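You operate a simulated robot arm through the tools that you are given. There is no shell and no other tool.

The job below is to be done with a simulated two-armed robot. You get a single attempt, and the scene is never put back.

JOB
Roll both seals of the black sash flat, then latch its vent pane.
Fine: use the beige roller and put it back; hinged vent pane shut, then the red pane latch locked. Set down upright: beige roller. What is to be rubbed or washed off counts as gone when no trace of it is left.
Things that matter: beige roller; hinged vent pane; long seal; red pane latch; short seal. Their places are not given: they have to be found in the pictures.

The check looks at the end state, three seconds after you hand in, the way a careful person would. Anything else that was tipped, shoved, dropped, spilled or broken makes it a failure. A push-on lid holds only when it is set on centred and level and pressed home; a screw cap is set on level and turned clockwise until tight.

ROBOT AND FRAMES
Two 6-joint arms with two-finger parallel grippers on one trunk that stands fixed in place. Base frame: the origin is at the foot of the trunk, x ahead of it, y to its left, z up. Readings come in mm, degrees, newtons and seconds.
The left shoulder is at [-77, 177, 832], the right one opposite. With the tool pointing down near the work surface each hand reaches from about 100 to 720 mm from the base axis, measured 20 degrees to its own side. Payload 1.57 kg a hand.
Tool frame (each hand has its own): the origin (TCP) lies between the finger pads and is the grasp point; the fingertips stand 30 mm ahead of it; z points along the fingers, y is the line along which they close. Largest opening 80 mm; finger width 17, thickness 12; the body of the gripper, 40 by 82 mm, starts 80 mm behind the TCP.
Orientation is told as [roll, pitch, yaw] about the base's x, y, z axes, in that order, counted from this pose: with the fingers straight down and closing along the base's y, the tool's x points along the base's -x, its y along +y and its z along -z.

CONTROLS
- The arms move only by the tool arm_command. It takes "left_increments", "right_increments" or both (then of equal length, played together; a hand with none holds still); each is text: rows parted by semicolons, each of 7 numbers parted by spaces: the shift along the tool's x, y, z in mm, then the turn, a rotation vector about the tool's x, y, z in rad, then the gripper command, from -1 (fully open) to 1 (shut), values between in proportion. In form: x y z ax ay az gripper; .... A call has 1 to 20 rows; each row shifts and turns the commanded pose from where the row before left it, along the tool's axes as they then stand. A row lasts 0.2 s, in which the tool goes at most 50 mm and 8.6 degrees; a call with a longer step from one row to the next is refused whole, and so is a gripper value outside its range. A pose out of reach is approached as far as the arm can. The call stops where the force on the tool passes 40 N (or 10 N more than at its start, if that is more) or the arm is blocked; 0.2 s more then pass. Each finger travels about 72 mm/s and halts on what it meets, pressing with about 25 N; the grip force reading is that of the motor and also rises with nothing between the fingers. The clock runs only during rows and for 0.2 s after the last one: add rows that do not move to give the fingers time. The reply holds the time, the measured pose of the TCP, the force on the tool along the base axes, the opening and the grip force, in the units named above and with some noise, with the torque about the TCP (base axes, N m) and any sound that the robot's microphone picked up.
- Cameras (640 x 400 px; columns grow to the right, rows downward): "scene" is now at [33.3, 36.3, 1571.4]; the picture's right is [0.29, -0.96, 0.00], its down [-0.61, -0.18, -0.77] and it looks along [0.74, 0.22, -0.64] (base axes); focal length 375 px, centre (320, 200). "left" rides on the left gripper at [72, 7, -122] in its tool frame; the picture's right is [-0.09, 1.00, 0.00], its down [-0.84, -0.08, -0.54] and it looks along [-0.54, -0.05, 0.84] (tool axes); focal length 238 px, centre (320, 200). "right" rides on the right gripper at [72, -7, -122] in its tool frame; the picture's right is [0.09, 1.00, 0.00], its down [-0.84, 0.08, -0.54] and it looks along [-0.54, 0.05, 0.84] (tool axes); focal length 238 px, centre (320, 200).
- snapshot(camera): a new picture of that camera. No time passes.
- raise_lower(by): slides the trunk up (or, below 0, down) by that many mm; the arms and the scene camera ride with it, the base frame stays. It gives what a move gives, with no picture.
- head_to(pan, tilt): turns the head with the scene camera to pan (to the left, within 143 degrees either way) and tilt (down, from -29 to 69), counted from straight ahead of the robot. It gives what a move gives.
- pixel_to_xyz(camera, pixels): for up to 12 pixels [column, row] of the newest picture of that camera ("zoom" is the newest enlarged one), the place [x, y, z] in the base frame of the surface seen there, good to about 2 mm, but the place of the scene camera against the robot may be out by one fixed shift of up to 18 mm in any direction. No time passes.
- enlarge(camera, box): a new picture of the part [left, top, right, bottom] of that camera's present view, enlarged. No time passes.
- finish_job(): hands the job in; it is judged then, once.

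Open the grippers and draw the arms clear of the work before you hand the job in, unless the task says otherwise.

The tools are called after "Emit:" as name(argument=value, ...) on one line, values as JSON. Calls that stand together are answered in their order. arm_command: Moves the arms, as the interface text tells. Its arguments: {"type":"object","properties":{"left_increments":{"type":"string"},"right_increments":{"type":"string"}},"required":[]} The other tools are called the same way: raise_lower (by) slides the trunk up or down; head_to (pan, tilt) turns the head that bears the scene camera; snapshot (camera) takes a picture; pixel_to_xyz (camera, pixels) gives the place of the surface under pixels of a picture; enlarge (camera, box) takes an enlarged picture of a part of a camera's view; finish_job () hands the job in.

At the start:

```text
time_s: 0.0
left_position: [444.3, 256.1, 1240.7]
left_orientation: [-0.1, 0.0, 0.1]
left_wrist_force: [0.1, -0.3, 0.4]
left_ft_torque: [0.0, 0.0, -0.02]
left_grip_width: 79.9
left_grasp_force: 0.1
right_position: [408.0, -69.1, 1275.2]
right_orientation: [0.0, 0.0, 0.0]
right_wrist_force: [0.2, 0.5, 0.6]
right_ft_torque: [0.03, -0.04, -0.02]
right_grip_width: 79.8
right_grasp_force: 0.1
trunk travel left (down, up): [-275.0, 53.0]
head pan, tilt: [16.6, 39.9]
```

scene: 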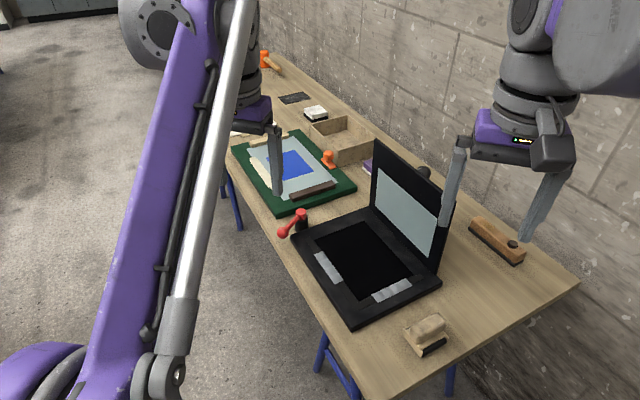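
right: 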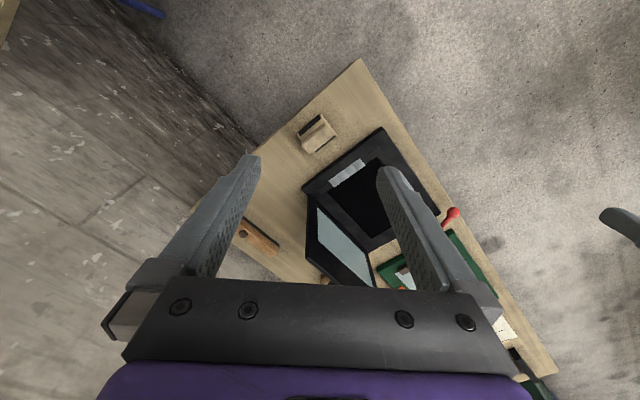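
left: 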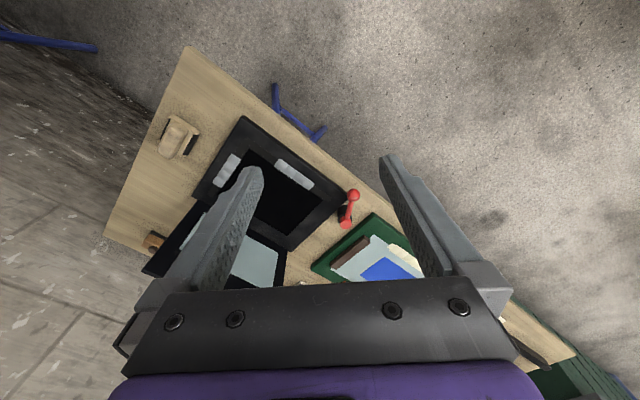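

The scene shows the black sash around (370,250) with its hinged pane open, a red latch at (295,222), and a beige roller probably at (430,333). I'll take enlarged views of these.

Emit:
enlarge(camera="scene", box=[270, 130, 470, 255])

Emit:
enlarge(camera="scene", box=[280, 240, 480, 365])

Emit:
enlarge(camera="scene", box=[420, 180, 580, 280])

Emit:
enlarge(camera="scene", box=[220, 80, 400, 200])

```text
3.20 times, centred on (370, 192) of scene
```

zoom: 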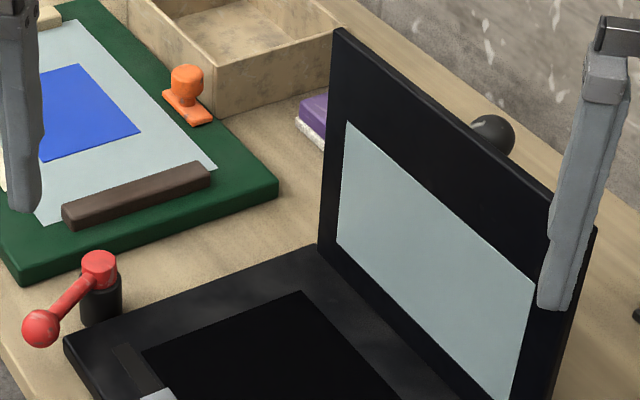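

```text
3.20 times, centred on (380, 302) of scene
```

zoom: 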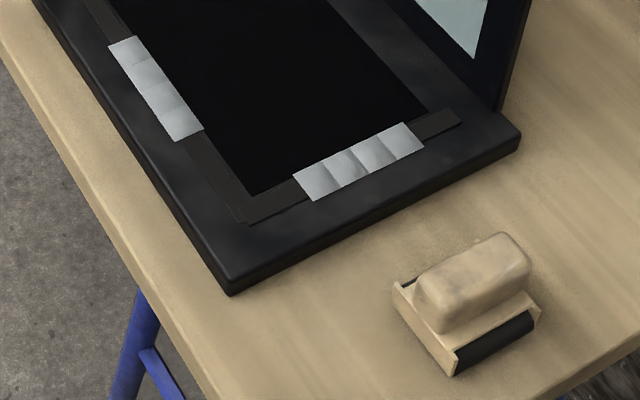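

```text
4.00 times, centred on (500, 230) of scene
```

zoom: 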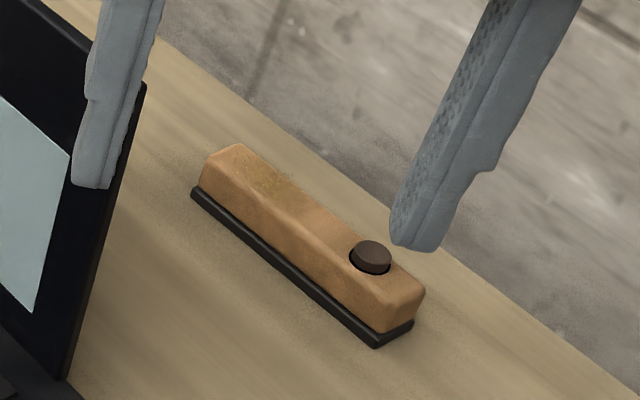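

```text
3.33 times, centred on (310, 140) of scene
```

zoom: 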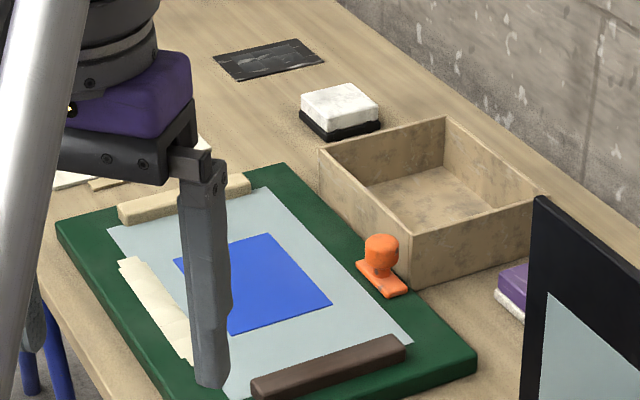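

I'll get the rough positions of the sash corners, seals, roller, latch and pane from the scene camera.

Emit:
pixel_to_xyz(camera="scene", pixels=[[292, 238], [351, 328], [441, 283], [330, 268], [392, 291], [430, 325], [302, 214], [283, 232], [375, 140], [453, 200], [437, 273], [371, 205]])

Emit:
pixel_to_xyz(camera="right", pixels=[[314, 133], [303, 185], [381, 128], [348, 172], [440, 205], [453, 214], [309, 200], [375, 286], [306, 250], [300, 137], [335, 133], [320, 120]])

Emit:
pixel_to_xyz(camera="left", pixels=[[242, 117], [193, 195], [345, 200], [295, 175], [230, 168], [175, 140], [353, 195], [347, 222], [200, 150], [143, 270], [155, 241], [290, 250]])

Emit:
enlarge(camera="left", box=[130, 90, 370, 240])

Emit:
enlarge(camera="right", box=[250, 80, 490, 230])

```text
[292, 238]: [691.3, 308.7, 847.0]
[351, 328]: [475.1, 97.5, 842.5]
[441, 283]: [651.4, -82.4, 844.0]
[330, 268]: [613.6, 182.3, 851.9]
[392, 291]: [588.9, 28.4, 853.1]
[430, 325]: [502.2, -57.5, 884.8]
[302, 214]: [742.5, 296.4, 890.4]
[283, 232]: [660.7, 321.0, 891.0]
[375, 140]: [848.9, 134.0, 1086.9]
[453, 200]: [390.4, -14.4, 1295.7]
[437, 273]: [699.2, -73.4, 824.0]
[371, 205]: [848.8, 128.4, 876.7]
```

```text
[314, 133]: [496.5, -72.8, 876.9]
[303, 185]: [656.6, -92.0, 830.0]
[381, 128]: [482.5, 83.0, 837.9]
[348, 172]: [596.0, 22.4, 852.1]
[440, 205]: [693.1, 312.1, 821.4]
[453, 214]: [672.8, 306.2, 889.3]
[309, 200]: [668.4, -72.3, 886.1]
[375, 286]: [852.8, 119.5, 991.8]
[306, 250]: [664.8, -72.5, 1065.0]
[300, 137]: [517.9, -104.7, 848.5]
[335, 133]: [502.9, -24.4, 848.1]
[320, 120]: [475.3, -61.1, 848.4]
```

```text
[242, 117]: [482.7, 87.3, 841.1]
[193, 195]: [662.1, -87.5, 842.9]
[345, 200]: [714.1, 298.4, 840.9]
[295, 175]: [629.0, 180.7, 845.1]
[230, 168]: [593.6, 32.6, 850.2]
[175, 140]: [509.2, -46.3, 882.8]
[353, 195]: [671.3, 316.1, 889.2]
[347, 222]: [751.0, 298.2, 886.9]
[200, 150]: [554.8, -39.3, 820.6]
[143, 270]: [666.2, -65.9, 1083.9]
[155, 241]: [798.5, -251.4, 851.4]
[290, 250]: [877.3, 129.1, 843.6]
```

```text
2.67 times, centred on (250, 165) of left
```

zoom: 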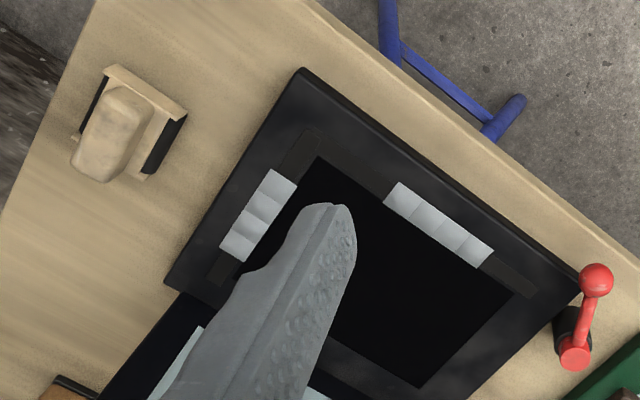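

```text
2.67 times, centred on (370, 155) of right
```

zoom: 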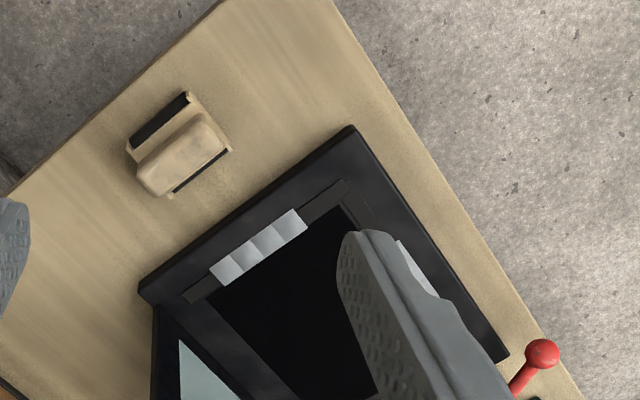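

Scene and hand-camera fixes agree to within a few cm: table z≈820, sash top ≈845, roller at about (505,-60). I'll lower the right hand for a closer look at the roller and the short seal.

Emit:
arm_command(right_increments="0 0 45 0 0 0 -1; 0 0 45 0 0 0 -1; 0 0 45 0 0 0 -1; 0 0 45 0 0 0 -1; 0 0 40 0 0 0 -1; 0 0 0 0 0 0 -1")

Emit:
snapshot(camera="right")

Emit:
snapshot(camera="scene")

```text
time_s: 1.4
left_position: [444.3, 257.6, 1240.2]
left_orientation: [0.0, 0.1, 0.0]
left_wrist_force: [0.6, -1.0, 0.3]
left_ft_torque: [-0.01, -0.02, 0.0]
left_grip_width: 80.0
left_grasp_force: 0.1
right_position: [406.1, -71.3, 1054.3]
right_orientation: [0.0, -0.1, 0.1]
right_wrist_force: [-0.3, -0.3, -0.7]
right_ft_torque: [0.0, 0.04, 0.0]
right_grip_width: 79.9
right_grasp_force: 0.0
trunk travel left (down, up): [-275.0, 53.0]
head pan, tilt: [16.6, 39.9]
```

```text
taken
```

right: 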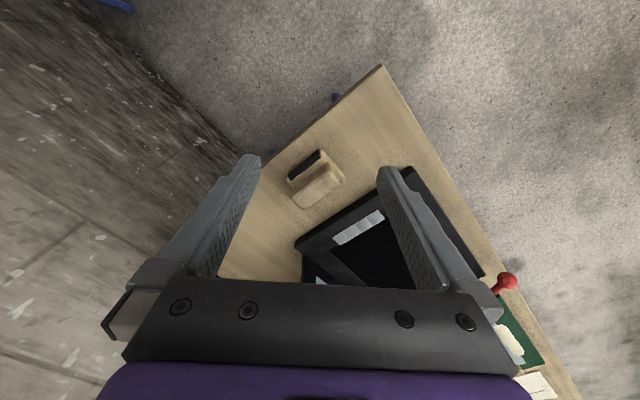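

```text
taken
```

scene: 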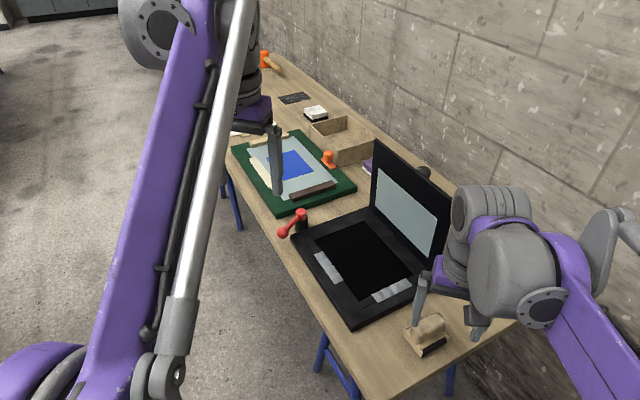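

The roller appears at (317,178) of the right picture. I'll enlarge it and measure its features, along with the short seal.

Emit:
enlarge(camera="right", box=[265, 125, 385, 225])

Emit:
pixel_to_xyz(camera="right", pixels=[[303, 206], [294, 196], [333, 170], [343, 178], [318, 184], [287, 178], [321, 151], [341, 183], [336, 240], [384, 213], [303, 165], [358, 226]])

```text
4.00 times, centred on (325, 175) of right
```

zoom: 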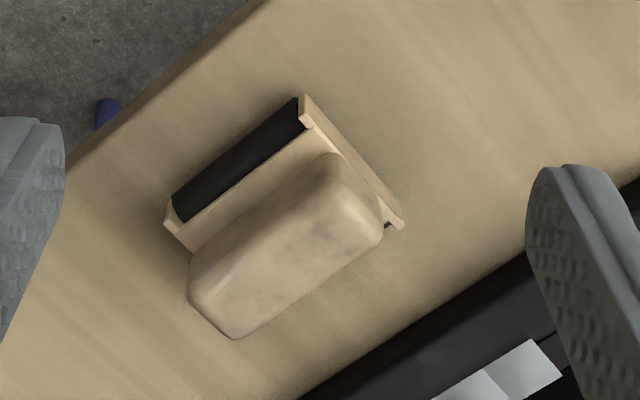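

```text
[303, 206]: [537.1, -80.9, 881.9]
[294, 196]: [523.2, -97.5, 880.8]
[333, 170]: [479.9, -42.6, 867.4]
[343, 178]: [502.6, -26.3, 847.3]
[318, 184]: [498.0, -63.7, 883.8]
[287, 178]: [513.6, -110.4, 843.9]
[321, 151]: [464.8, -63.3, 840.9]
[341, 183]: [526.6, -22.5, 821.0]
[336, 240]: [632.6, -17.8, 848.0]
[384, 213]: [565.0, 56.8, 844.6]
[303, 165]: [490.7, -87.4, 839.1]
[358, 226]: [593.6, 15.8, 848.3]
```

The roller's axis runs along (-0.72,0.69), parallel to the short sash edge, with the handle centred near (507,-67). I'll turn the right hand to yaw -45 and move in closer to measure it precisely.

Emit:
arm_command(right_increments="0 0 0 0 0 0.131 -1; 0 0 0 0 0 0.131 -1; 0 0 0 0 0 0.131 -1; 0 0 0 0 0 0.131 -1; 0 0 0 0 0 0.131 -1; 0 0 0 0 0 0.131 -1; -8 25 31 0 0 0 -1; -8 25 31 0 0 0 -1; -7 24 31 0 0 0 -1; 0 0 0 0 0 0 -1")

Emit:
snapshot(camera="right")

```text
time_s: 3.6
left_position: [443.6, 256.2, 1240.8]
left_orientation: [0.0, 0.0, -0.1]
left_wrist_force: [-0.7, 0.0, -0.2]
left_ft_torque: [0.02, -0.02, -0.01]
left_grip_width: 79.9
left_grasp_force: 0.1
right_position: [476.5, -35.1, 961.9]
right_orientation: [0.1, 0.0, -45.0]
right_wrist_force: [0.3, 0.3, 0.6]
right_ft_torque: [-0.01, -0.02, 0.05]
right_grip_width: 80.1
right_grasp_force: 0.2
trunk travel left (down, up): [-275.0, 53.0]
head pan, tilt: [16.6, 39.9]
```

```text
taken
```

right: 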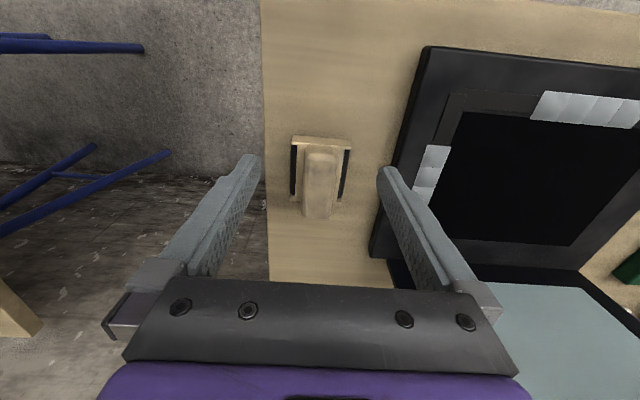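

The roller is squarely aligned at (320,175) between the fingers. I'll zoom and measure its edges and the seal geometry.

Emit:
enlarge(camera="right", box=[270, 125, 370, 225])

Emit:
pixel_to_xyz(camera="right", pixels=[[304, 155], [338, 155], [304, 212], [334, 214], [293, 138], [351, 141], [292, 199], [346, 199], [320, 180], [300, 180], [344, 180], [320, 144]])

Emit:
enlarge(camera="right", box=[370, 40, 640, 290])

Emit:
pixel_to_xyz(camera="right", pixels=[[428, 48], [370, 256], [640, 68], [424, 146], [449, 146], [413, 201], [429, 201], [545, 92], [531, 120], [638, 100], [633, 127], [447, 98]])

```text
4.00 times, centred on (320, 175) of right
```

zoom: 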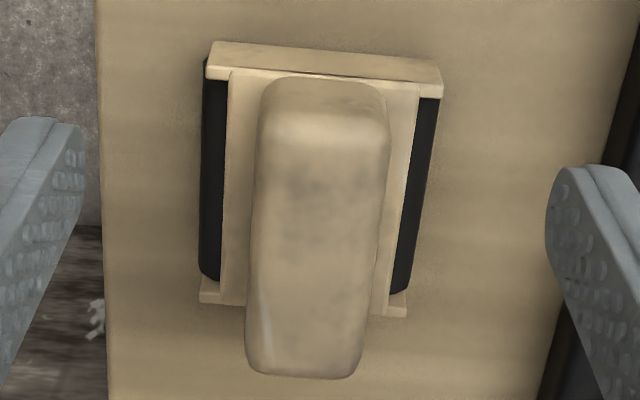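

```text
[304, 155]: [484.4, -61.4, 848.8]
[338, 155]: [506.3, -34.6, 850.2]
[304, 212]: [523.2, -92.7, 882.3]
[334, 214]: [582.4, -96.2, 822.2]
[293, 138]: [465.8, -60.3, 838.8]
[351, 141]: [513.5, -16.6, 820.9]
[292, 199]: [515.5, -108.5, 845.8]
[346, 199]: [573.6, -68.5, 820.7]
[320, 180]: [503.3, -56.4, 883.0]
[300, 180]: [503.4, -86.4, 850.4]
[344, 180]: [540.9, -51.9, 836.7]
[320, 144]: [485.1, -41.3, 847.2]
```

```text
1.60 times, centred on (505, 165) of right
```

zoom: 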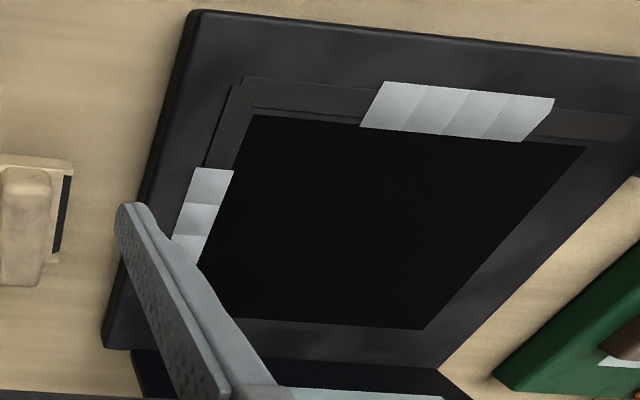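

```text
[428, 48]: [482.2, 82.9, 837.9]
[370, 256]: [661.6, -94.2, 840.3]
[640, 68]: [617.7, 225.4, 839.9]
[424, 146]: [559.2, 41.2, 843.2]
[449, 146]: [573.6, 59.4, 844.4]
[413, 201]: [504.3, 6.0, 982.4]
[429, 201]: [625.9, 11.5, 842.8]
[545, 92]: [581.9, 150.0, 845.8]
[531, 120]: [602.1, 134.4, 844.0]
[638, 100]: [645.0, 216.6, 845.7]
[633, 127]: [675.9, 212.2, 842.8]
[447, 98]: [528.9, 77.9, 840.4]
```

The view maps well. I'll re-enlarge the roller and query handle and deck points on the zoom for accurate sizes.

Emit:
enlarge(camera="right", box=[240, 125, 400, 225])

Emit:
pixel_to_xyz(camera="zoom", pixels=[[270, 150], [375, 150], [260, 300], [355, 300], [300, 110], [340, 115], [305, 350], [235, 130], [408, 130], [230, 280], [213, 180], [422, 180]])

Emit:
pixel_to_xyz(camera="zoom", pixels=[[240, 250], [400, 200], [210, 50], [440, 65], [202, 295], [400, 310], [380, 270], [250, 370], [360, 375], [320, 60], [320, 75], [320, 100]])

```text
4.00 times, centred on (320, 175) of right
```

zoom: 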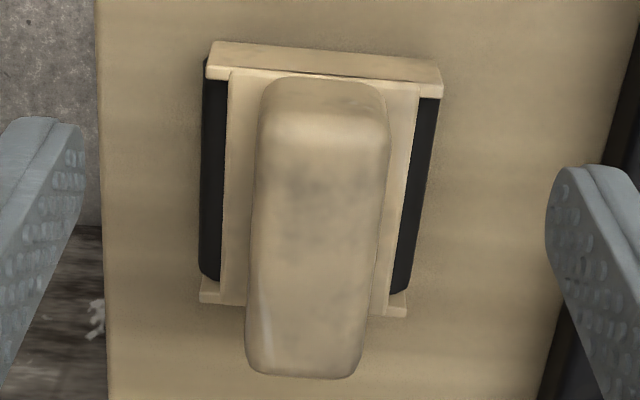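

```text
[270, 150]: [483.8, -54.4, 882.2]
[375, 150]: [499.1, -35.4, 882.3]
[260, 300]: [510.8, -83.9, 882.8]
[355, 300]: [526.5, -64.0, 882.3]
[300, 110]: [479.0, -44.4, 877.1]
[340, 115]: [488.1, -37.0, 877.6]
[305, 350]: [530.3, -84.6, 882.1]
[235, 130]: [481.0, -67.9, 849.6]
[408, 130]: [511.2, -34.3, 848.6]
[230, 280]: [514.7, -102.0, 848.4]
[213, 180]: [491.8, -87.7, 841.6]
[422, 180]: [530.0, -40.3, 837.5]
```

```text
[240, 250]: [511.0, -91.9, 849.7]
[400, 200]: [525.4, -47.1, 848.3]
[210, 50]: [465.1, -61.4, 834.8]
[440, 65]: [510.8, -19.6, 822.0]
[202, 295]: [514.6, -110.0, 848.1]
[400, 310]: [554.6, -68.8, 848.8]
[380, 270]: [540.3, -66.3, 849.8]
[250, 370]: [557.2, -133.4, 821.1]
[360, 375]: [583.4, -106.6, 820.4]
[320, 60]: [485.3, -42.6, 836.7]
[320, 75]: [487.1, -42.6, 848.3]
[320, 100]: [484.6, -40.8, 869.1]
```

Handle centre comes out at about (510,-64), top z 882, deck z 849. Now I'll raise the hand and shift it 110 mm along +v to inspect the short seal and the pane.

Emit:
arm_command(right_increments="0 0 -40 0 0 0 -1; 0 0 -40 0 0 0 -1; 0 40 0 0 0 0 -1; 0 40 0 0 0 0 -1; 0 40 0 0 0 0 -1; 0 0 0 0 0 0 -1")

Emit:
snapshot(camera="right")

Emit:
enlarge(camera="right", box=[260, 100, 420, 200])

```text
time_s: 5.0
left_position: [443.1, 255.8, 1241.3]
left_orientation: [0.1, 0.0, 0.0]
left_wrist_force: [0.4, -0.1, -0.1]
left_ft_torque: [0.02, 0.01, -0.03]
left_grip_width: 79.9
left_grasp_force: 0.0
right_position: [559.8, 50.7, 1041.8]
right_orientation: [0.0, 0.0, -45.0]
right_wrist_force: [-0.5, -0.4, 0.5]
right_ft_torque: [0.02, -0.03, 0.01]
right_grip_width: 79.9
right_grasp_force: 0.1
trunk travel left (down, up): [-275.0, 53.0]
head pan, tilt: [16.6, 39.9]
```

```text
taken
```

right: 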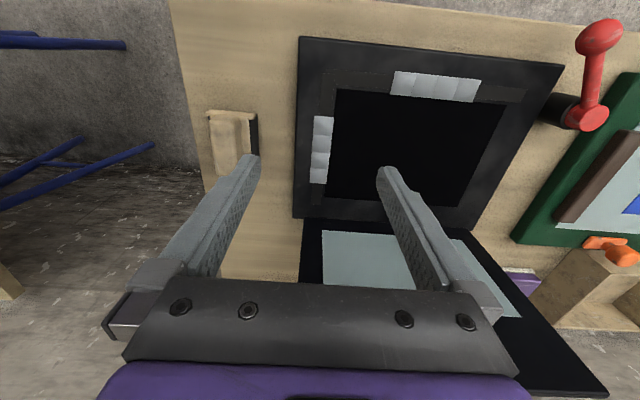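

```text
4.00 times, centred on (340, 150) of right
```

zoom: 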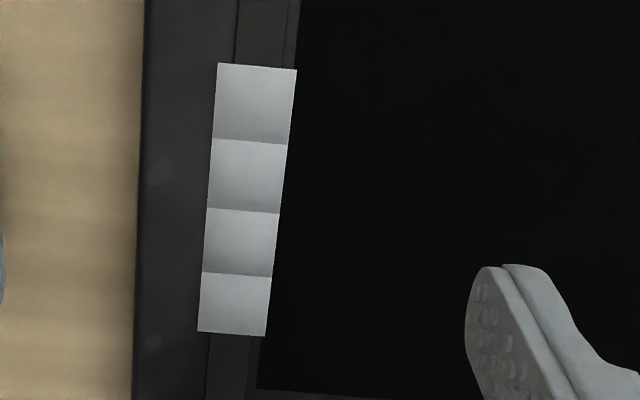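

Both seals and the latch are visible. I'll measure the seals, frame edges, pane edges and latch.

Emit:
pixel_to_xyz(camera="zoom", pixels=[[219, 66], [294, 72], [201, 328], [263, 333], [256, 68], [232, 331], [240, 20], [282, 20], [212, 380], [245, 380], [400, 150], [260, 100]])

Emit:
pixel_to_xyz(camera="right", pixels=[[396, 73], [391, 94], [480, 79], [473, 101], [302, 40], [563, 66], [294, 215], [470, 233], [328, 79], [525, 90], [520, 102], [318, 205]])

Emit:
pixel_to_xyz(camera="right", pixels=[[301, 225], [305, 270], [470, 240], [604, 394], [540, 394], [590, 115], [600, 35], [560, 110], [592, 78], [320, 260], [335, 90], [503, 105]])

Emit:
enlarge(camera="right", box=[480, 0, 640, 100])

Emit:
enlarge(camera="right", box=[480, 60, 640, 160])

```text
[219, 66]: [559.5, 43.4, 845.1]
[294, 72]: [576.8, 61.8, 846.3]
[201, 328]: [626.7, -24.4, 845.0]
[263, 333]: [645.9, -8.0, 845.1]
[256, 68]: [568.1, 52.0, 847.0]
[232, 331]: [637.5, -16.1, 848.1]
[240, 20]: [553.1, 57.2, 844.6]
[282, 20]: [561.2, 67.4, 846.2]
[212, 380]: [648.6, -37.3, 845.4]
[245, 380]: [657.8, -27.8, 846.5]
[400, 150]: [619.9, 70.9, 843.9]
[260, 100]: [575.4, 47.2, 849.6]
```

```text
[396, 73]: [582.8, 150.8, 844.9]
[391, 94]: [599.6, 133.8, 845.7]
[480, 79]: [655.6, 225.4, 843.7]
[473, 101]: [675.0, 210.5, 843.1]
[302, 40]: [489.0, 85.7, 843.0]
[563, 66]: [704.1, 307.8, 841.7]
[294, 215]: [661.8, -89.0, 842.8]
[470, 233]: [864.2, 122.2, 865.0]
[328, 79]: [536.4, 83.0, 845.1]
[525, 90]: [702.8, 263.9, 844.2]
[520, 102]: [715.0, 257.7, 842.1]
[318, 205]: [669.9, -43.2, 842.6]
```

```text
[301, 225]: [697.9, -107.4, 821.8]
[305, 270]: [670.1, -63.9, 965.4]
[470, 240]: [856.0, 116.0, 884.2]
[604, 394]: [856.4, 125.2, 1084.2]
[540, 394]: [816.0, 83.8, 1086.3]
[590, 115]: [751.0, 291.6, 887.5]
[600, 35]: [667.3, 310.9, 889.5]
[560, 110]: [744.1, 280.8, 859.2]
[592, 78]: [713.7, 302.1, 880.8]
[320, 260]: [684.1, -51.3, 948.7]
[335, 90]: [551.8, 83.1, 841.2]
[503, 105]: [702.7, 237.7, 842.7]
```

```text
4.00 times, centred on (560, 50) of right
```

zoom: 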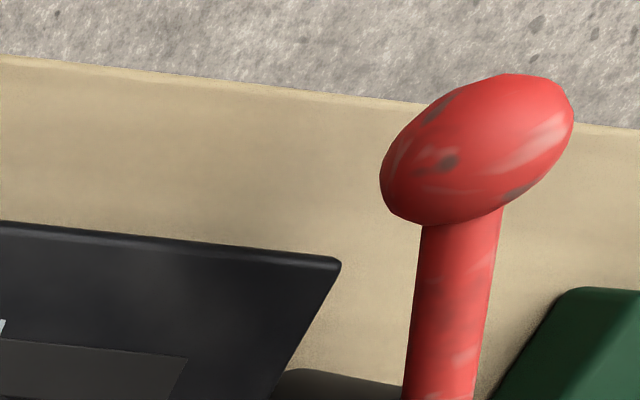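

```text
4.00 times, centred on (560, 110) of right
```

zoom: 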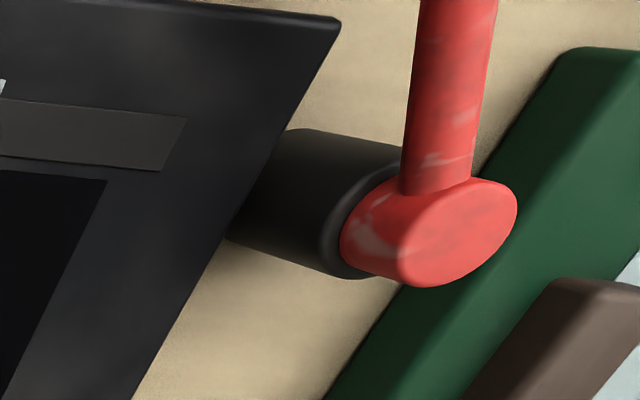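

The seals are at 45°: the short seal is centred on v≈438.7 over u 364–461, and the long seal on u≈317 over v 518–625. Next I'll check the dark ball behind the pane at scene (423,173).

Emit:
pixel_to_xyz(camera="scene", pixels=[[424, 171], [427, 173], [421, 168], [375, 142], [400, 158], [440, 187], [510, 240], [320, 150], [368, 165]])

Emit:
enlarge(camera="scene", box=[360, 130, 470, 200])

Emit:
snapshot(camera="left")

```text
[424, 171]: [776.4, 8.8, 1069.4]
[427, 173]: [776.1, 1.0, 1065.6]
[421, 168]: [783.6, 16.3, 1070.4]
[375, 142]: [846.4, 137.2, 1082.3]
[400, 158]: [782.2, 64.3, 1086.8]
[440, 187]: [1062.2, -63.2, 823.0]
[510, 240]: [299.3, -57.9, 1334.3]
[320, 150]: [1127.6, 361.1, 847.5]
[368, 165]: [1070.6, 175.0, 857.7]
```

```text
5.71 times, centred on (415, 165) of scene
```

zoom: 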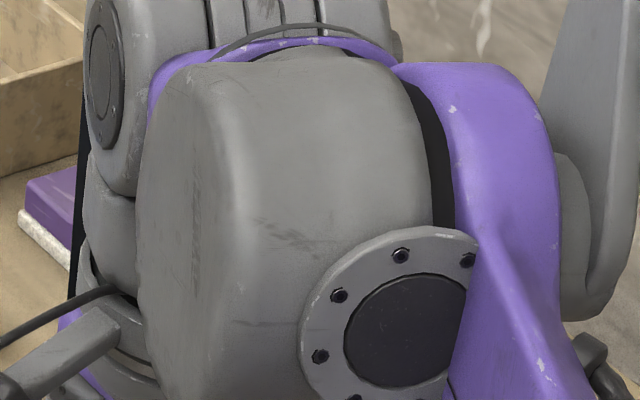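

```text
taken
```

left: 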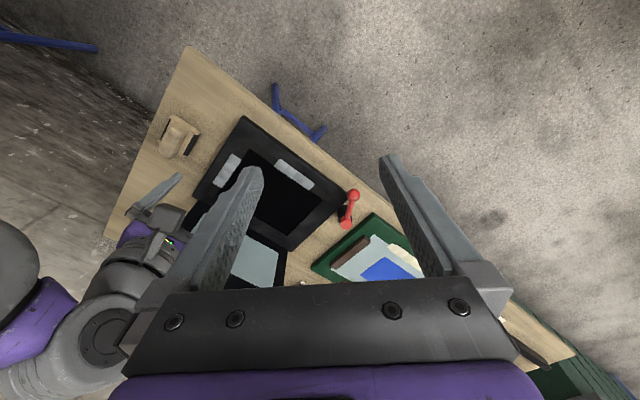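

The ball is a knob on the pane's outer face (776,9,1069). The far end of the long seal is within the left arm's reach but not the right's, so the left hand will do the rolling. First I'll move the right arm out of the way.

Emit:
arm_command(right_increments="0 0 -20 0 0 0 -1; 0 0 -20 0 0 0 -1; 0 -40 -10 0 0 0 -1; 0 -40 -10 0 0 0 -1; 0 -40 0 0 0 0 -1; 0 -40 0 0 0 0 -1; 0 -40 0 0 0 0 -1; 0 -40 0 0 0 0 -1; 0 -40 0 0 0 0 -1; 0 -40 0 0 0 0 -1; -20 -40 0 0 0 0 -1; -20 -40 0 0 0 0 -1; -20 -30 0 0 0 0 -1; -20 0 0 0 0 0 -1; 0 0 0 0 0 0 -1")

Emit:
snapshot(camera="scene")

Emit:
snapshot(camera="right")

```text
time_s: 8.2
left_position: [443.8, 256.1, 1240.0]
left_orientation: [0.1, 0.0, 0.0]
left_wrist_force: [0.5, 0.6, 0.6]
left_ft_torque: [-0.04, -0.01, 0.0]
left_grip_width: 80.1
left_grasp_force: 0.0
right_position: [312.5, -310.8, 1101.8]
right_orientation: [-0.1, -0.1, -45.0]
right_wrist_force: [0.6, 0.0, 0.4]
right_ft_torque: [0.0, -0.01, 0.02]
right_grip_width: 80.1
right_grasp_force: 0.1
trunk travel left (down, up): [-275.0, 53.0]
head pan, tilt: [16.6, 39.9]
```

```text
taken
```

scene: 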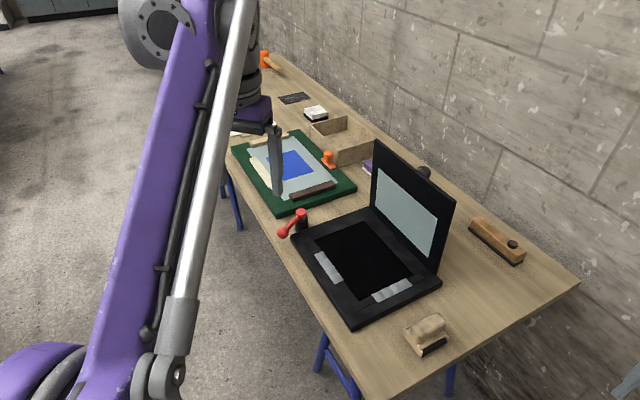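

```text
taken
```

right: 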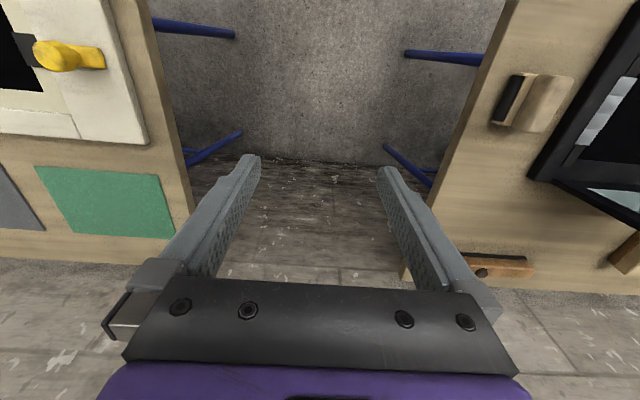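

The way is clear. I'll move the left hand over the roller and turn it to yaw -45.

Emit:
arm_command(left_increments="-5 -32 24 0 0 0 -1; -5 -32 24 0 0 0 -1; -5 -32 24 0 0 0 -1; -5 -32 24 0 0 0 -1; -5 -32 24 0 0 0 -1; -5 -32 24 0 0 0 -1; -5 -32 24 0 0 0 -1; -5 -32 24 0 0 0 -1; -5 -32 24 0 0 0 -1; -5 -22 24 0 0 0 -1; 0 0 0 0 0 0.1309 -1; 0 0 0 0 0 0.1309 -1; 0 0 0 0 0 0.1309 -1; 0 0 0 0 0 0.1309 -1; 0 0 0 0 0 0.1309 -1; 0 0 0 0 0 0.1309 -1; 0 0 0 0 0 0 -1")

Emit:
snapshot(camera="left")

Emit:
snapshot(camera="scene")

```text
time_s: 11.8
left_position: [494.3, -53.0, 1001.4]
left_orientation: [0.0, 0.1, -45.1]
left_wrist_force: [0.5, 0.8, 0.5]
left_ft_torque: [0.0, 0.04, -0.02]
left_grip_width: 79.9
left_grasp_force: 0.0
right_position: [312.6, -310.6, 1102.3]
right_orientation: [0.0, 0.0, -45.0]
right_wrist_force: [-0.2, -0.3, 1.1]
right_ft_torque: [-0.05, -0.01, -0.02]
right_grip_width: 80.2
right_grasp_force: 0.0
trunk travel left (down, up): [-275.0, 53.0]
head pan, tilt: [16.6, 39.9]
```

```text
taken
```

left: 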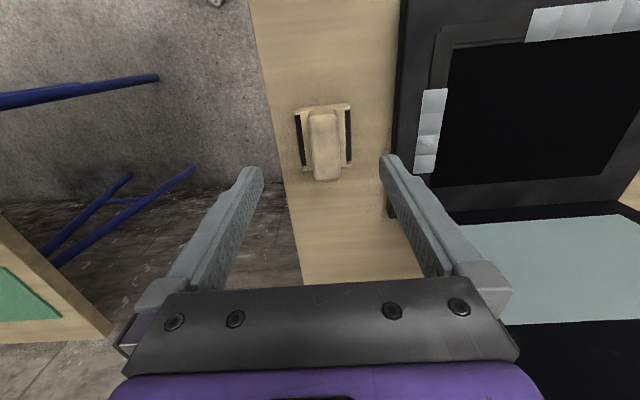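

```text
taken
```

scene: 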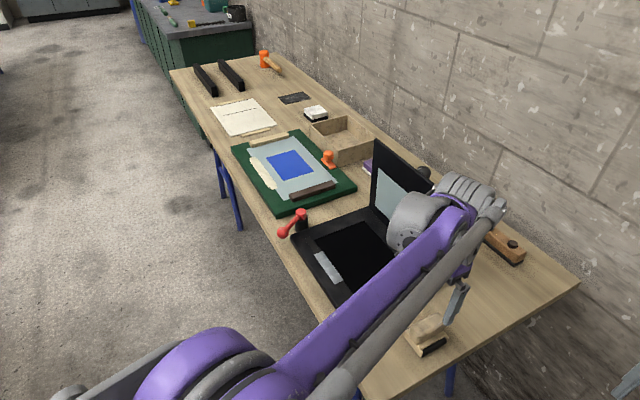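

I'll cross-check the roller with the left camera before grasping (roller at (323,145)).

Emit:
enlarge(camera="left", box=[250, 90, 410, 190])

Emit:
pixel_to_xyz(camera="zoom", pixels=[[250, 160], [340, 160], [265, 300], [350, 300], [280, 110], [300, 350], [180, 80], [405, 60], [230, 310], [225, 120], [365, 120], [375, 250]])

```text
4.00 times, centred on (330, 140) of left
```

zoom: 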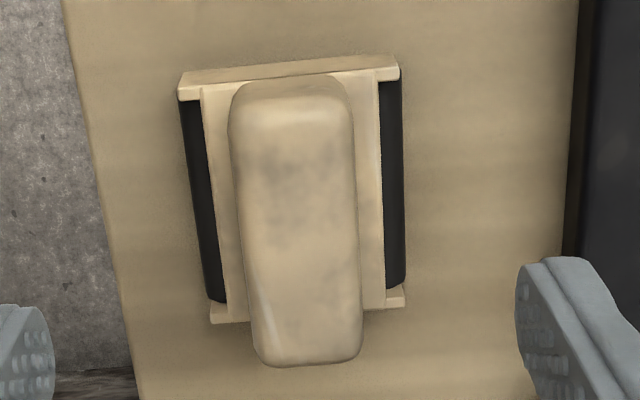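

```text
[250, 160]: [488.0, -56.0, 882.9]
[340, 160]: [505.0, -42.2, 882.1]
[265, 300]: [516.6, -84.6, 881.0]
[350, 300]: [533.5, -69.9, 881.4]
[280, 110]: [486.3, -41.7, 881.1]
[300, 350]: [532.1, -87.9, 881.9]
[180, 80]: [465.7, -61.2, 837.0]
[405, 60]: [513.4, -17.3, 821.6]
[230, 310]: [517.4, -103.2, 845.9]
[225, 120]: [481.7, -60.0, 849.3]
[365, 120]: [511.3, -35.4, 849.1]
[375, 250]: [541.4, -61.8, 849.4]
```

Centre confirmed at u≈406.5, v≈315.5. I'll descend over the handle, fingers straddling its width, to TCP z≈884.

Emit:
arm_command(left_increments="-19.5 3.5 0 0 0 0 -1; 0 0 40 0 0 0 -1; 0 0 40 0 0 0 -1; 0 0 25 0 0 0 -1; 0 0 12 0 0 0 -1; 0 0 0 0 0 0 -1; 0 0 0 0 0 0 -1")

Emit:
snapshot(camera="left")

```text
time_s: 13.4
left_position: [510.7, -64.5, 884.3]
left_orientation: [-0.1, 0.0, -45.0]
left_wrist_force: [0.9, -0.2, 1.0]
left_ft_torque: [0.01, 0.01, -0.01]
left_grip_width: 80.1
left_grasp_force: 0.0
right_position: [312.9, -310.1, 1102.1]
right_orientation: [-0.1, 0.0, -45.0]
right_wrist_force: [0.4, 1.3, -0.1]
right_ft_torque: [-0.02, 0.01, 0.03]
right_grip_width: 80.1
right_grasp_force: 0.0
trunk travel left (down, up): [-275.0, 53.0]
head pan, tilt: [16.6, 39.9]
```

```text
taken
```

left: 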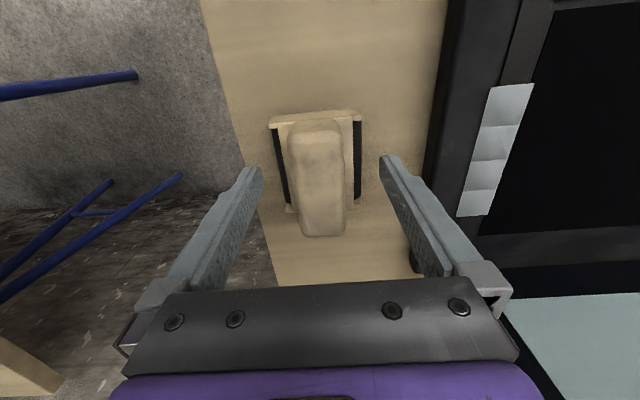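

Fingers straddle the handle evenly. I'll lower 2 mm more and close.

Emit:
arm_command(left_increments="0 0 2 0 0 0 -1; 0 0 0 0 0 0 0; 0 0 0 0 0 0 0.3; 0 0 0 0 0 0 1; 0 0 0 0 0 0 1; 0 0 0 0 0 0 1")

Emit:
snapshot(camera="left")

```text
time_s: 14.8
left_position: [510.3, -64.7, 879.8]
left_orientation: [0.0, 0.0, -45.0]
left_wrist_force: [-0.4, 1.0, 0.6]
left_ft_torque: [-0.01, 0.0, -0.02]
left_grip_width: 31.4
left_grasp_force: 25.4
right_position: [311.8, -309.4, 1101.6]
right_orientation: [0.0, -0.1, -45.0]
right_wrist_force: [0.0, 0.5, -0.7]
right_ft_torque: [0.01, 0.0, 0.02]
right_grip_width: 79.9
right_grasp_force: 0.1
trunk travel left (down, up): [-275.0, 53.0]
head pan, tilt: [16.6, 39.9]
```

```text
taken
```

left: 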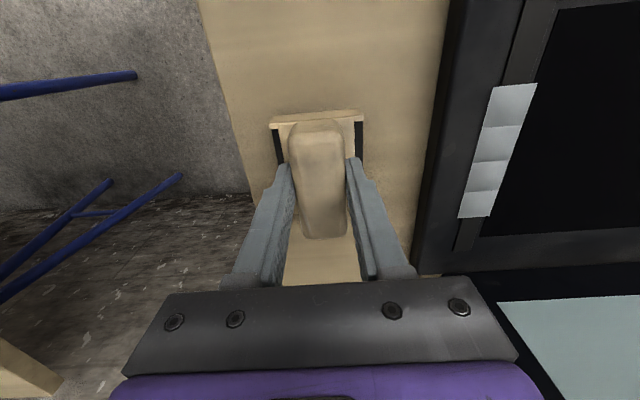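

Gripped at 31.4 mm width, 25 N. Lifting 70 mm and carrying to the start of the long seal (u 317, v 470).

Emit:
arm_command(left_increments="0 0 -10 0 0 0 1; 0 0 -30 0 0 0 1; 0 0 -30 0 0 0 1; 22.4 38.75 0 0 0 0 1; 22.4 38.75 0 0 0 0 1; 22.4 38.75 0 0 0 0 1; 22.4 38.75 0 0 0 0 1; 0 0 0 0 0 0 1")

Emit:
snapshot(camera="left")

Emit:
snapshot(camera="scene")

```text
time_s: 16.6
left_position: [557.1, 108.2, 952.3]
left_orientation: [0.0, 0.0, -45.0]
left_wrist_force: [-0.3, -0.5, -1.7]
left_ft_torque: [0.02, -0.04, 0.01]
left_grip_width: 31.4
left_grasp_force: 24.7
right_position: [314.1, -309.6, 1102.2]
right_orientation: [-0.1, 0.0, -45.0]
right_wrist_force: [0.2, -0.3, -0.2]
right_ft_torque: [-0.01, 0.0, 0.04]
right_grip_width: 79.8
right_grasp_force: 0.0
trunk travel left (down, up): [-275.0, 53.0]
head pan, tilt: [16.6, 39.9]
```

```text
taken
```

left: 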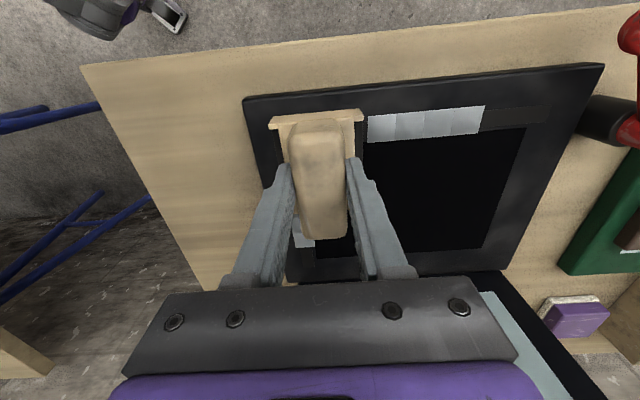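

```text
taken
```

scene: 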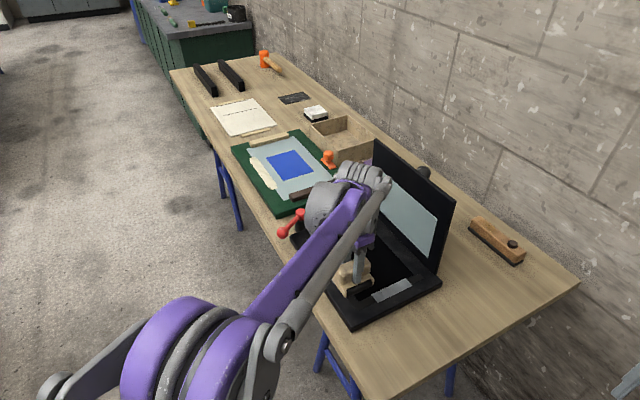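

The long seal's white part is at (367–483, 110–138) in the left picture. I'll re-measure it against the TCP line before lowering.

Emit:
pixel_to_xyz(camera="left", pixels=[[370, 118], [370, 140], [482, 109], [478, 132], [425, 113], [425, 135], [520, 108], [515, 125], [548, 107], [540, 122]])

Emit:
enlarge(camera="left", box=[360, 60, 560, 180])

```text
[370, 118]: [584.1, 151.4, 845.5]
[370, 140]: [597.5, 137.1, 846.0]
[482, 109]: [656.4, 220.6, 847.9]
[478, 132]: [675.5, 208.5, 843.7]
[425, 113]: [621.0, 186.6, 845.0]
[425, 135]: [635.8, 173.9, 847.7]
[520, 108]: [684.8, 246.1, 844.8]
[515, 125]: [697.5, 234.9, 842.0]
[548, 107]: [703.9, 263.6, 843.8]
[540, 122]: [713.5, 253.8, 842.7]
```

```text
3.20 times, centred on (460, 120) of left
```

zoom: 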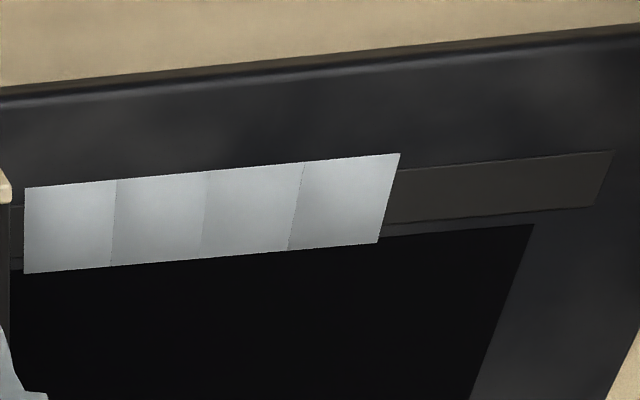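

The long seal is centred on u≈317, from v 519 to 622. I'll lower gently until I feel contact.

Emit:
arm_command(left_increments="0 0 30 0 0 0 1; 0 0 10 0 0 0 1; 0 0 2 0 0 0 1; 0 0 2 0 0 0 1; 0 0 0 0 0 0 1")

```text
time_s: 17.8
left_position: [557.4, 109.1, 907.5]
left_orientation: [0.0, -0.1, -45.1]
left_wrist_force: [0.5, 0.3, -0.7]
left_ft_torque: [0.01, 0.03, 0.03]
left_grip_width: 31.6
left_grasp_force: 24.7
right_position: [313.3, -309.1, 1102.3]
right_orientation: [0.0, 0.0, -45.0]
right_wrist_force: [-0.4, -0.2, 0.0]
right_ft_torque: [-0.03, -0.02, -0.04]
right_grip_width: 80.0
right_grasp_force: 0.1
trunk travel left (down, up): [-275.0, 53.0]
head pan, tilt: [16.6, 39.9]
```

No contact yet at 907.5; I'll keep lowering in 1 mm steps.

Emit:
arm_command(left_increments="0 0 1 0 0 0 1; 0 0 1 0 0 0 1; 0 0 1 0 0 0 1; 0 0 0 0 0 0 1")

```text
time_s: 18.8
left_position: [556.7, 109.0, 903.7]
left_orientation: [0.0, 0.0, -45.0]
left_wrist_force: [-0.9, 0.7, -0.9]
left_ft_torque: [0.0, -0.02, -0.01]
left_grip_width: 31.2
left_grasp_force: 24.6
right_position: [313.2, -309.2, 1102.9]
right_orientation: [0.1, 0.0, -45.1]
right_wrist_force: [0.3, -0.6, 0.1]
right_ft_torque: [-0.04, 0.01, -0.03]
right_grip_width: 79.7
right_grasp_force: 0.0
trunk travel left (down, up): [-275.0, 53.0]
head pan, tilt: [16.6, 39.9]
```

Still no contact at 903.7; continuing down.

Emit:
arm_command(left_increments="0 0 1 0 0 0 1; 0 0 1 0 0 0 1; 0 0 0 0 0 0 1")

```text
time_s: 19.6
left_position: [557.6, 108.1, 902.7]
left_orientation: [0.1, 0.0, -44.9]
left_wrist_force: [4.8, 0.7, 15.0]
left_ft_torque: [0.04, -0.07, 0.02]
left_grip_width: 31.4
left_grasp_force: 24.9
right_position: [312.7, -309.4, 1102.7]
right_orientation: [0.1, 0.0, -45.0]
right_wrist_force: [-0.4, 0.1, 0.2]
right_ft_torque: [0.04, 0.02, 0.0]
right_grip_width: 80.2
right_grasp_force: 0.0
trunk travel left (down, up): [-275.0, 53.0]
head pan, tilt: [16.6, 39.9]
```

Contact with 15 N of press. I'll roll along +v in 10 mm steps over the long seal.

Emit:
arm_command(left_increments="0 10 0 0 0 0 1; 0 10 0 0 0 0 1; 0 10 0 0 0 0 1; 0 10 0 0 0 0 1; 0 10 0 0 0 0 1; 0 10 0 0 0 0 1; 0 10 0 0 0 0 1; 0 10 0 0 0 0 1; 0 0 0 0 0 0 1")

Emit:
snapshot(camera="left")

```text
time_s: 21.6
left_position: [611.2, 164.2, 902.5]
left_orientation: [0.1, 0.0, -45.0]
left_wrist_force: [-5.0, -2.3, 13.9]
left_ft_torque: [-0.12, 0.13, -0.04]
left_grip_width: 31.2
left_grasp_force: 24.7
right_position: [312.5, -309.6, 1102.0]
right_orientation: [0.1, -0.1, -45.0]
right_wrist_force: [-0.1, 0.5, -0.2]
right_ft_torque: [0.0, 0.04, -0.04]
right_grip_width: 80.0
right_grasp_force: 0.1
trunk travel left (down, up): [-275.0, 53.0]
head pan, tilt: [16.6, 39.9]
```

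```text
taken
```

left: 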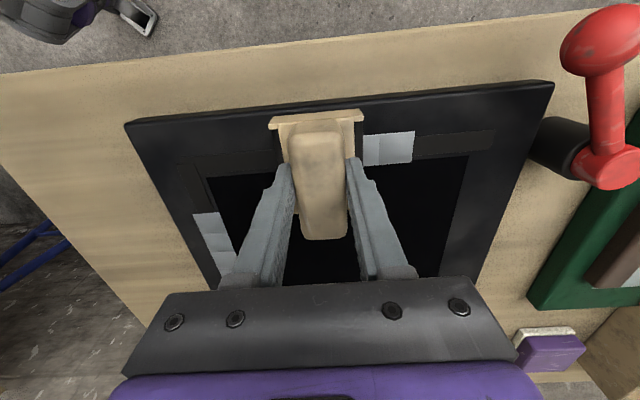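

The seal behind the roller has gone flat (dark). Continuing another 95 mm to roll past the seal's end.

Emit:
arm_command(left_increments="0 10 0 0 0 0 1; 0 10 0 0 0 0 1; 0 10 0 0 0 0 1; 0 10 0 0 0 0 1; 0 10 0 0 0 0 1; 0 10 0 0 0 0 1; 0 10 0 0 0 0 1; 0 10 0 0 0 0 1; 0 10 0 0 0 0 1; 0 5 0 0 0 0 1; 0 0 0 0 0 0 1")

Emit:
snapshot(camera="left")

```text
time_s: 24.0
left_position: [680.5, 231.8, 903.6]
left_orientation: [0.0, 0.0, -45.0]
left_wrist_force: [-2.4, -3.2, 11.0]
left_ft_torque: [-0.1, 0.14, 0.02]
left_grip_width: 31.3
left_grasp_force: 24.9
right_position: [311.6, -310.5, 1101.5]
right_orientation: [0.0, 0.0, -45.0]
right_wrist_force: [-0.1, -0.5, -0.1]
right_ft_torque: [0.0, -0.04, 0.03]
right_grip_width: 80.0
right_grasp_force: 0.0
trunk travel left (down, up): [-275.0, 53.0]
head pan, tilt: [16.6, 39.9]
```

```text
taken
```

left: 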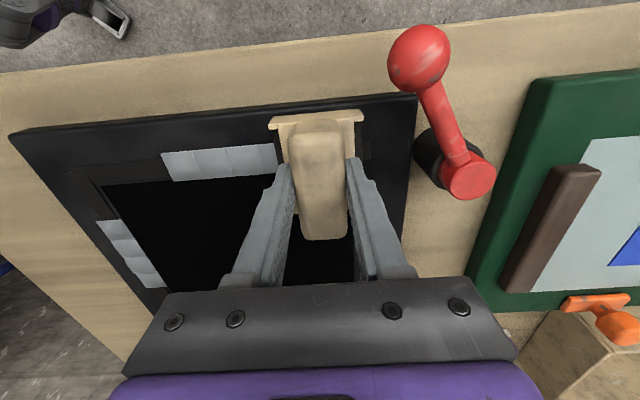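

The white segments at (162–280,145–180) still show behind the roller, so the pass wasn't enough. I'll zoom in to see whether anything changed.

Emit:
enlarge(camera="left", box=[90, 90, 300, 220])

Emit:
pixel_to_xyz(camera="left", pixels=[[164, 156], [175, 178], [190, 165], [213, 165], [240, 162], [262, 160], [273, 148], [275, 170], [180, 195], [120, 235], [140, 262], [200, 140]])

```text
3.05 times, centred on (195, 155) of left
```

zoom: 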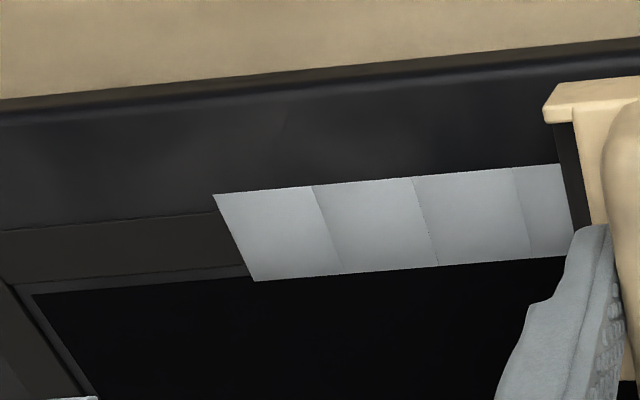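

```text
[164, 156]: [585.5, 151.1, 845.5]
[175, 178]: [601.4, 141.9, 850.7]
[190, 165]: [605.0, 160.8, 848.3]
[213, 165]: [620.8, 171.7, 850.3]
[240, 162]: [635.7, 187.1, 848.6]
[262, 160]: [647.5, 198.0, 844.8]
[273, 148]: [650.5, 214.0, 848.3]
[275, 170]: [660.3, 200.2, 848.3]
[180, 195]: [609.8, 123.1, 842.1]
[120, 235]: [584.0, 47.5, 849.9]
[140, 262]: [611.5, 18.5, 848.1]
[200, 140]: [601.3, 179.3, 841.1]
```

The segments look more uniform but aren't flat yet. I'll press about 1 mm harder and roll back slowly.

Emit:
arm_command(left_increments="0 0 0.7 0 0 0 1; 0 0 0.5 0 0 0 1; 0 0 0 0 0 0 1")

```text
time_s: 24.8
left_position: [679.6, 232.2, 903.2]
left_orientation: [0.1, -0.1, -44.9]
left_wrist_force: [1.5, -3.0, 20.6]
left_ft_torque: [-0.12, 0.03, -0.01]
left_grip_width: 31.3
left_grasp_force: 24.6
right_position: [311.4, -311.1, 1101.3]
right_orientation: [0.1, -0.1, -44.9]
right_wrist_force: [0.3, -0.1, -0.1]
right_ft_torque: [-0.01, 0.01, -0.02]
right_grip_width: 80.0
right_grasp_force: 0.0
trunk travel left (down, up): [-275.0, 53.0]
head pan, tilt: [16.6, 39.9]
```

Now 20.6 N; I'll add a touch more and roll back along -v.

Emit:
arm_command(left_increments="0 0 0.5 0 0 0 1; 0 -8 0 0 0 0 1; 0 -8 0 0 0 0 1; 0 -8 0 0 0 0 1; 0 -8 0 0 0 0 1; 0 -8 0 0 0 0 1; 0 -8 0 0 0 0 1; 0 -8 0 0 0 0 1; 0 -8 0 0 0 0 1; 0 -8 0 0 0 0 1; 0 -8 0 0 0 0 1; 0 0 0 0 0 0 1")

Emit:
snapshot(camera="left")

Emit:
enlarge(camera="left", box=[160, 90, 480, 290])

```text
time_s: 27.4
left_position: [623.9, 174.2, 901.8]
left_orientation: [0.0, 0.0, -45.0]
left_wrist_force: [2.8, 3.2, 13.1]
left_ft_torque: [0.09, -0.03, -0.04]
left_grip_width: 31.4
left_grasp_force: 25.1
right_position: [311.8, -310.4, 1102.0]
right_orientation: [0.1, 0.0, -45.0]
right_wrist_force: [0.5, 0.4, 0.4]
right_ft_torque: [0.0, -0.02, 0.0]
right_grip_width: 79.9
right_grasp_force: 0.1
trunk travel left (down, up): [-275.0, 53.0]
head pan, tilt: [16.6, 39.9]
```

```text
taken
```

left: 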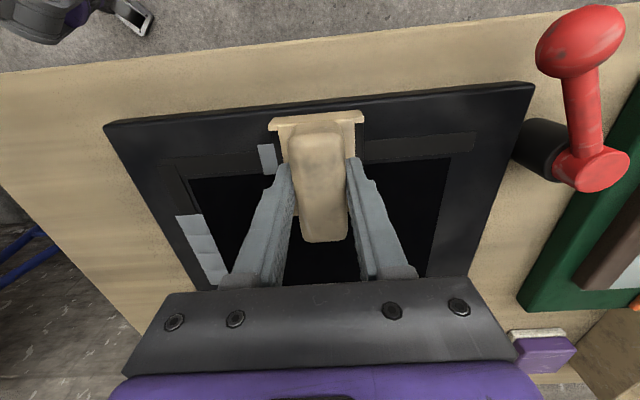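

```text
2.00 times, centred on (320, 190) of left
```

zoom: 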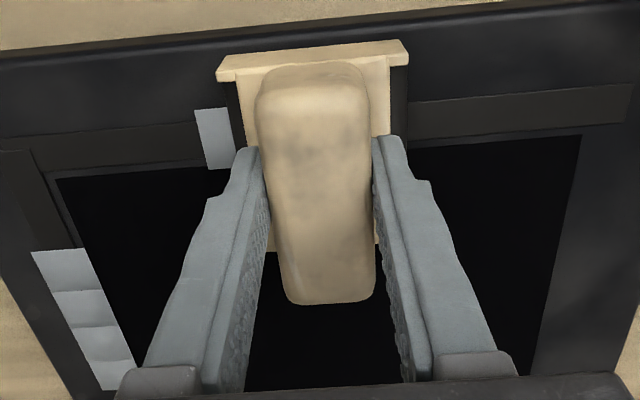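

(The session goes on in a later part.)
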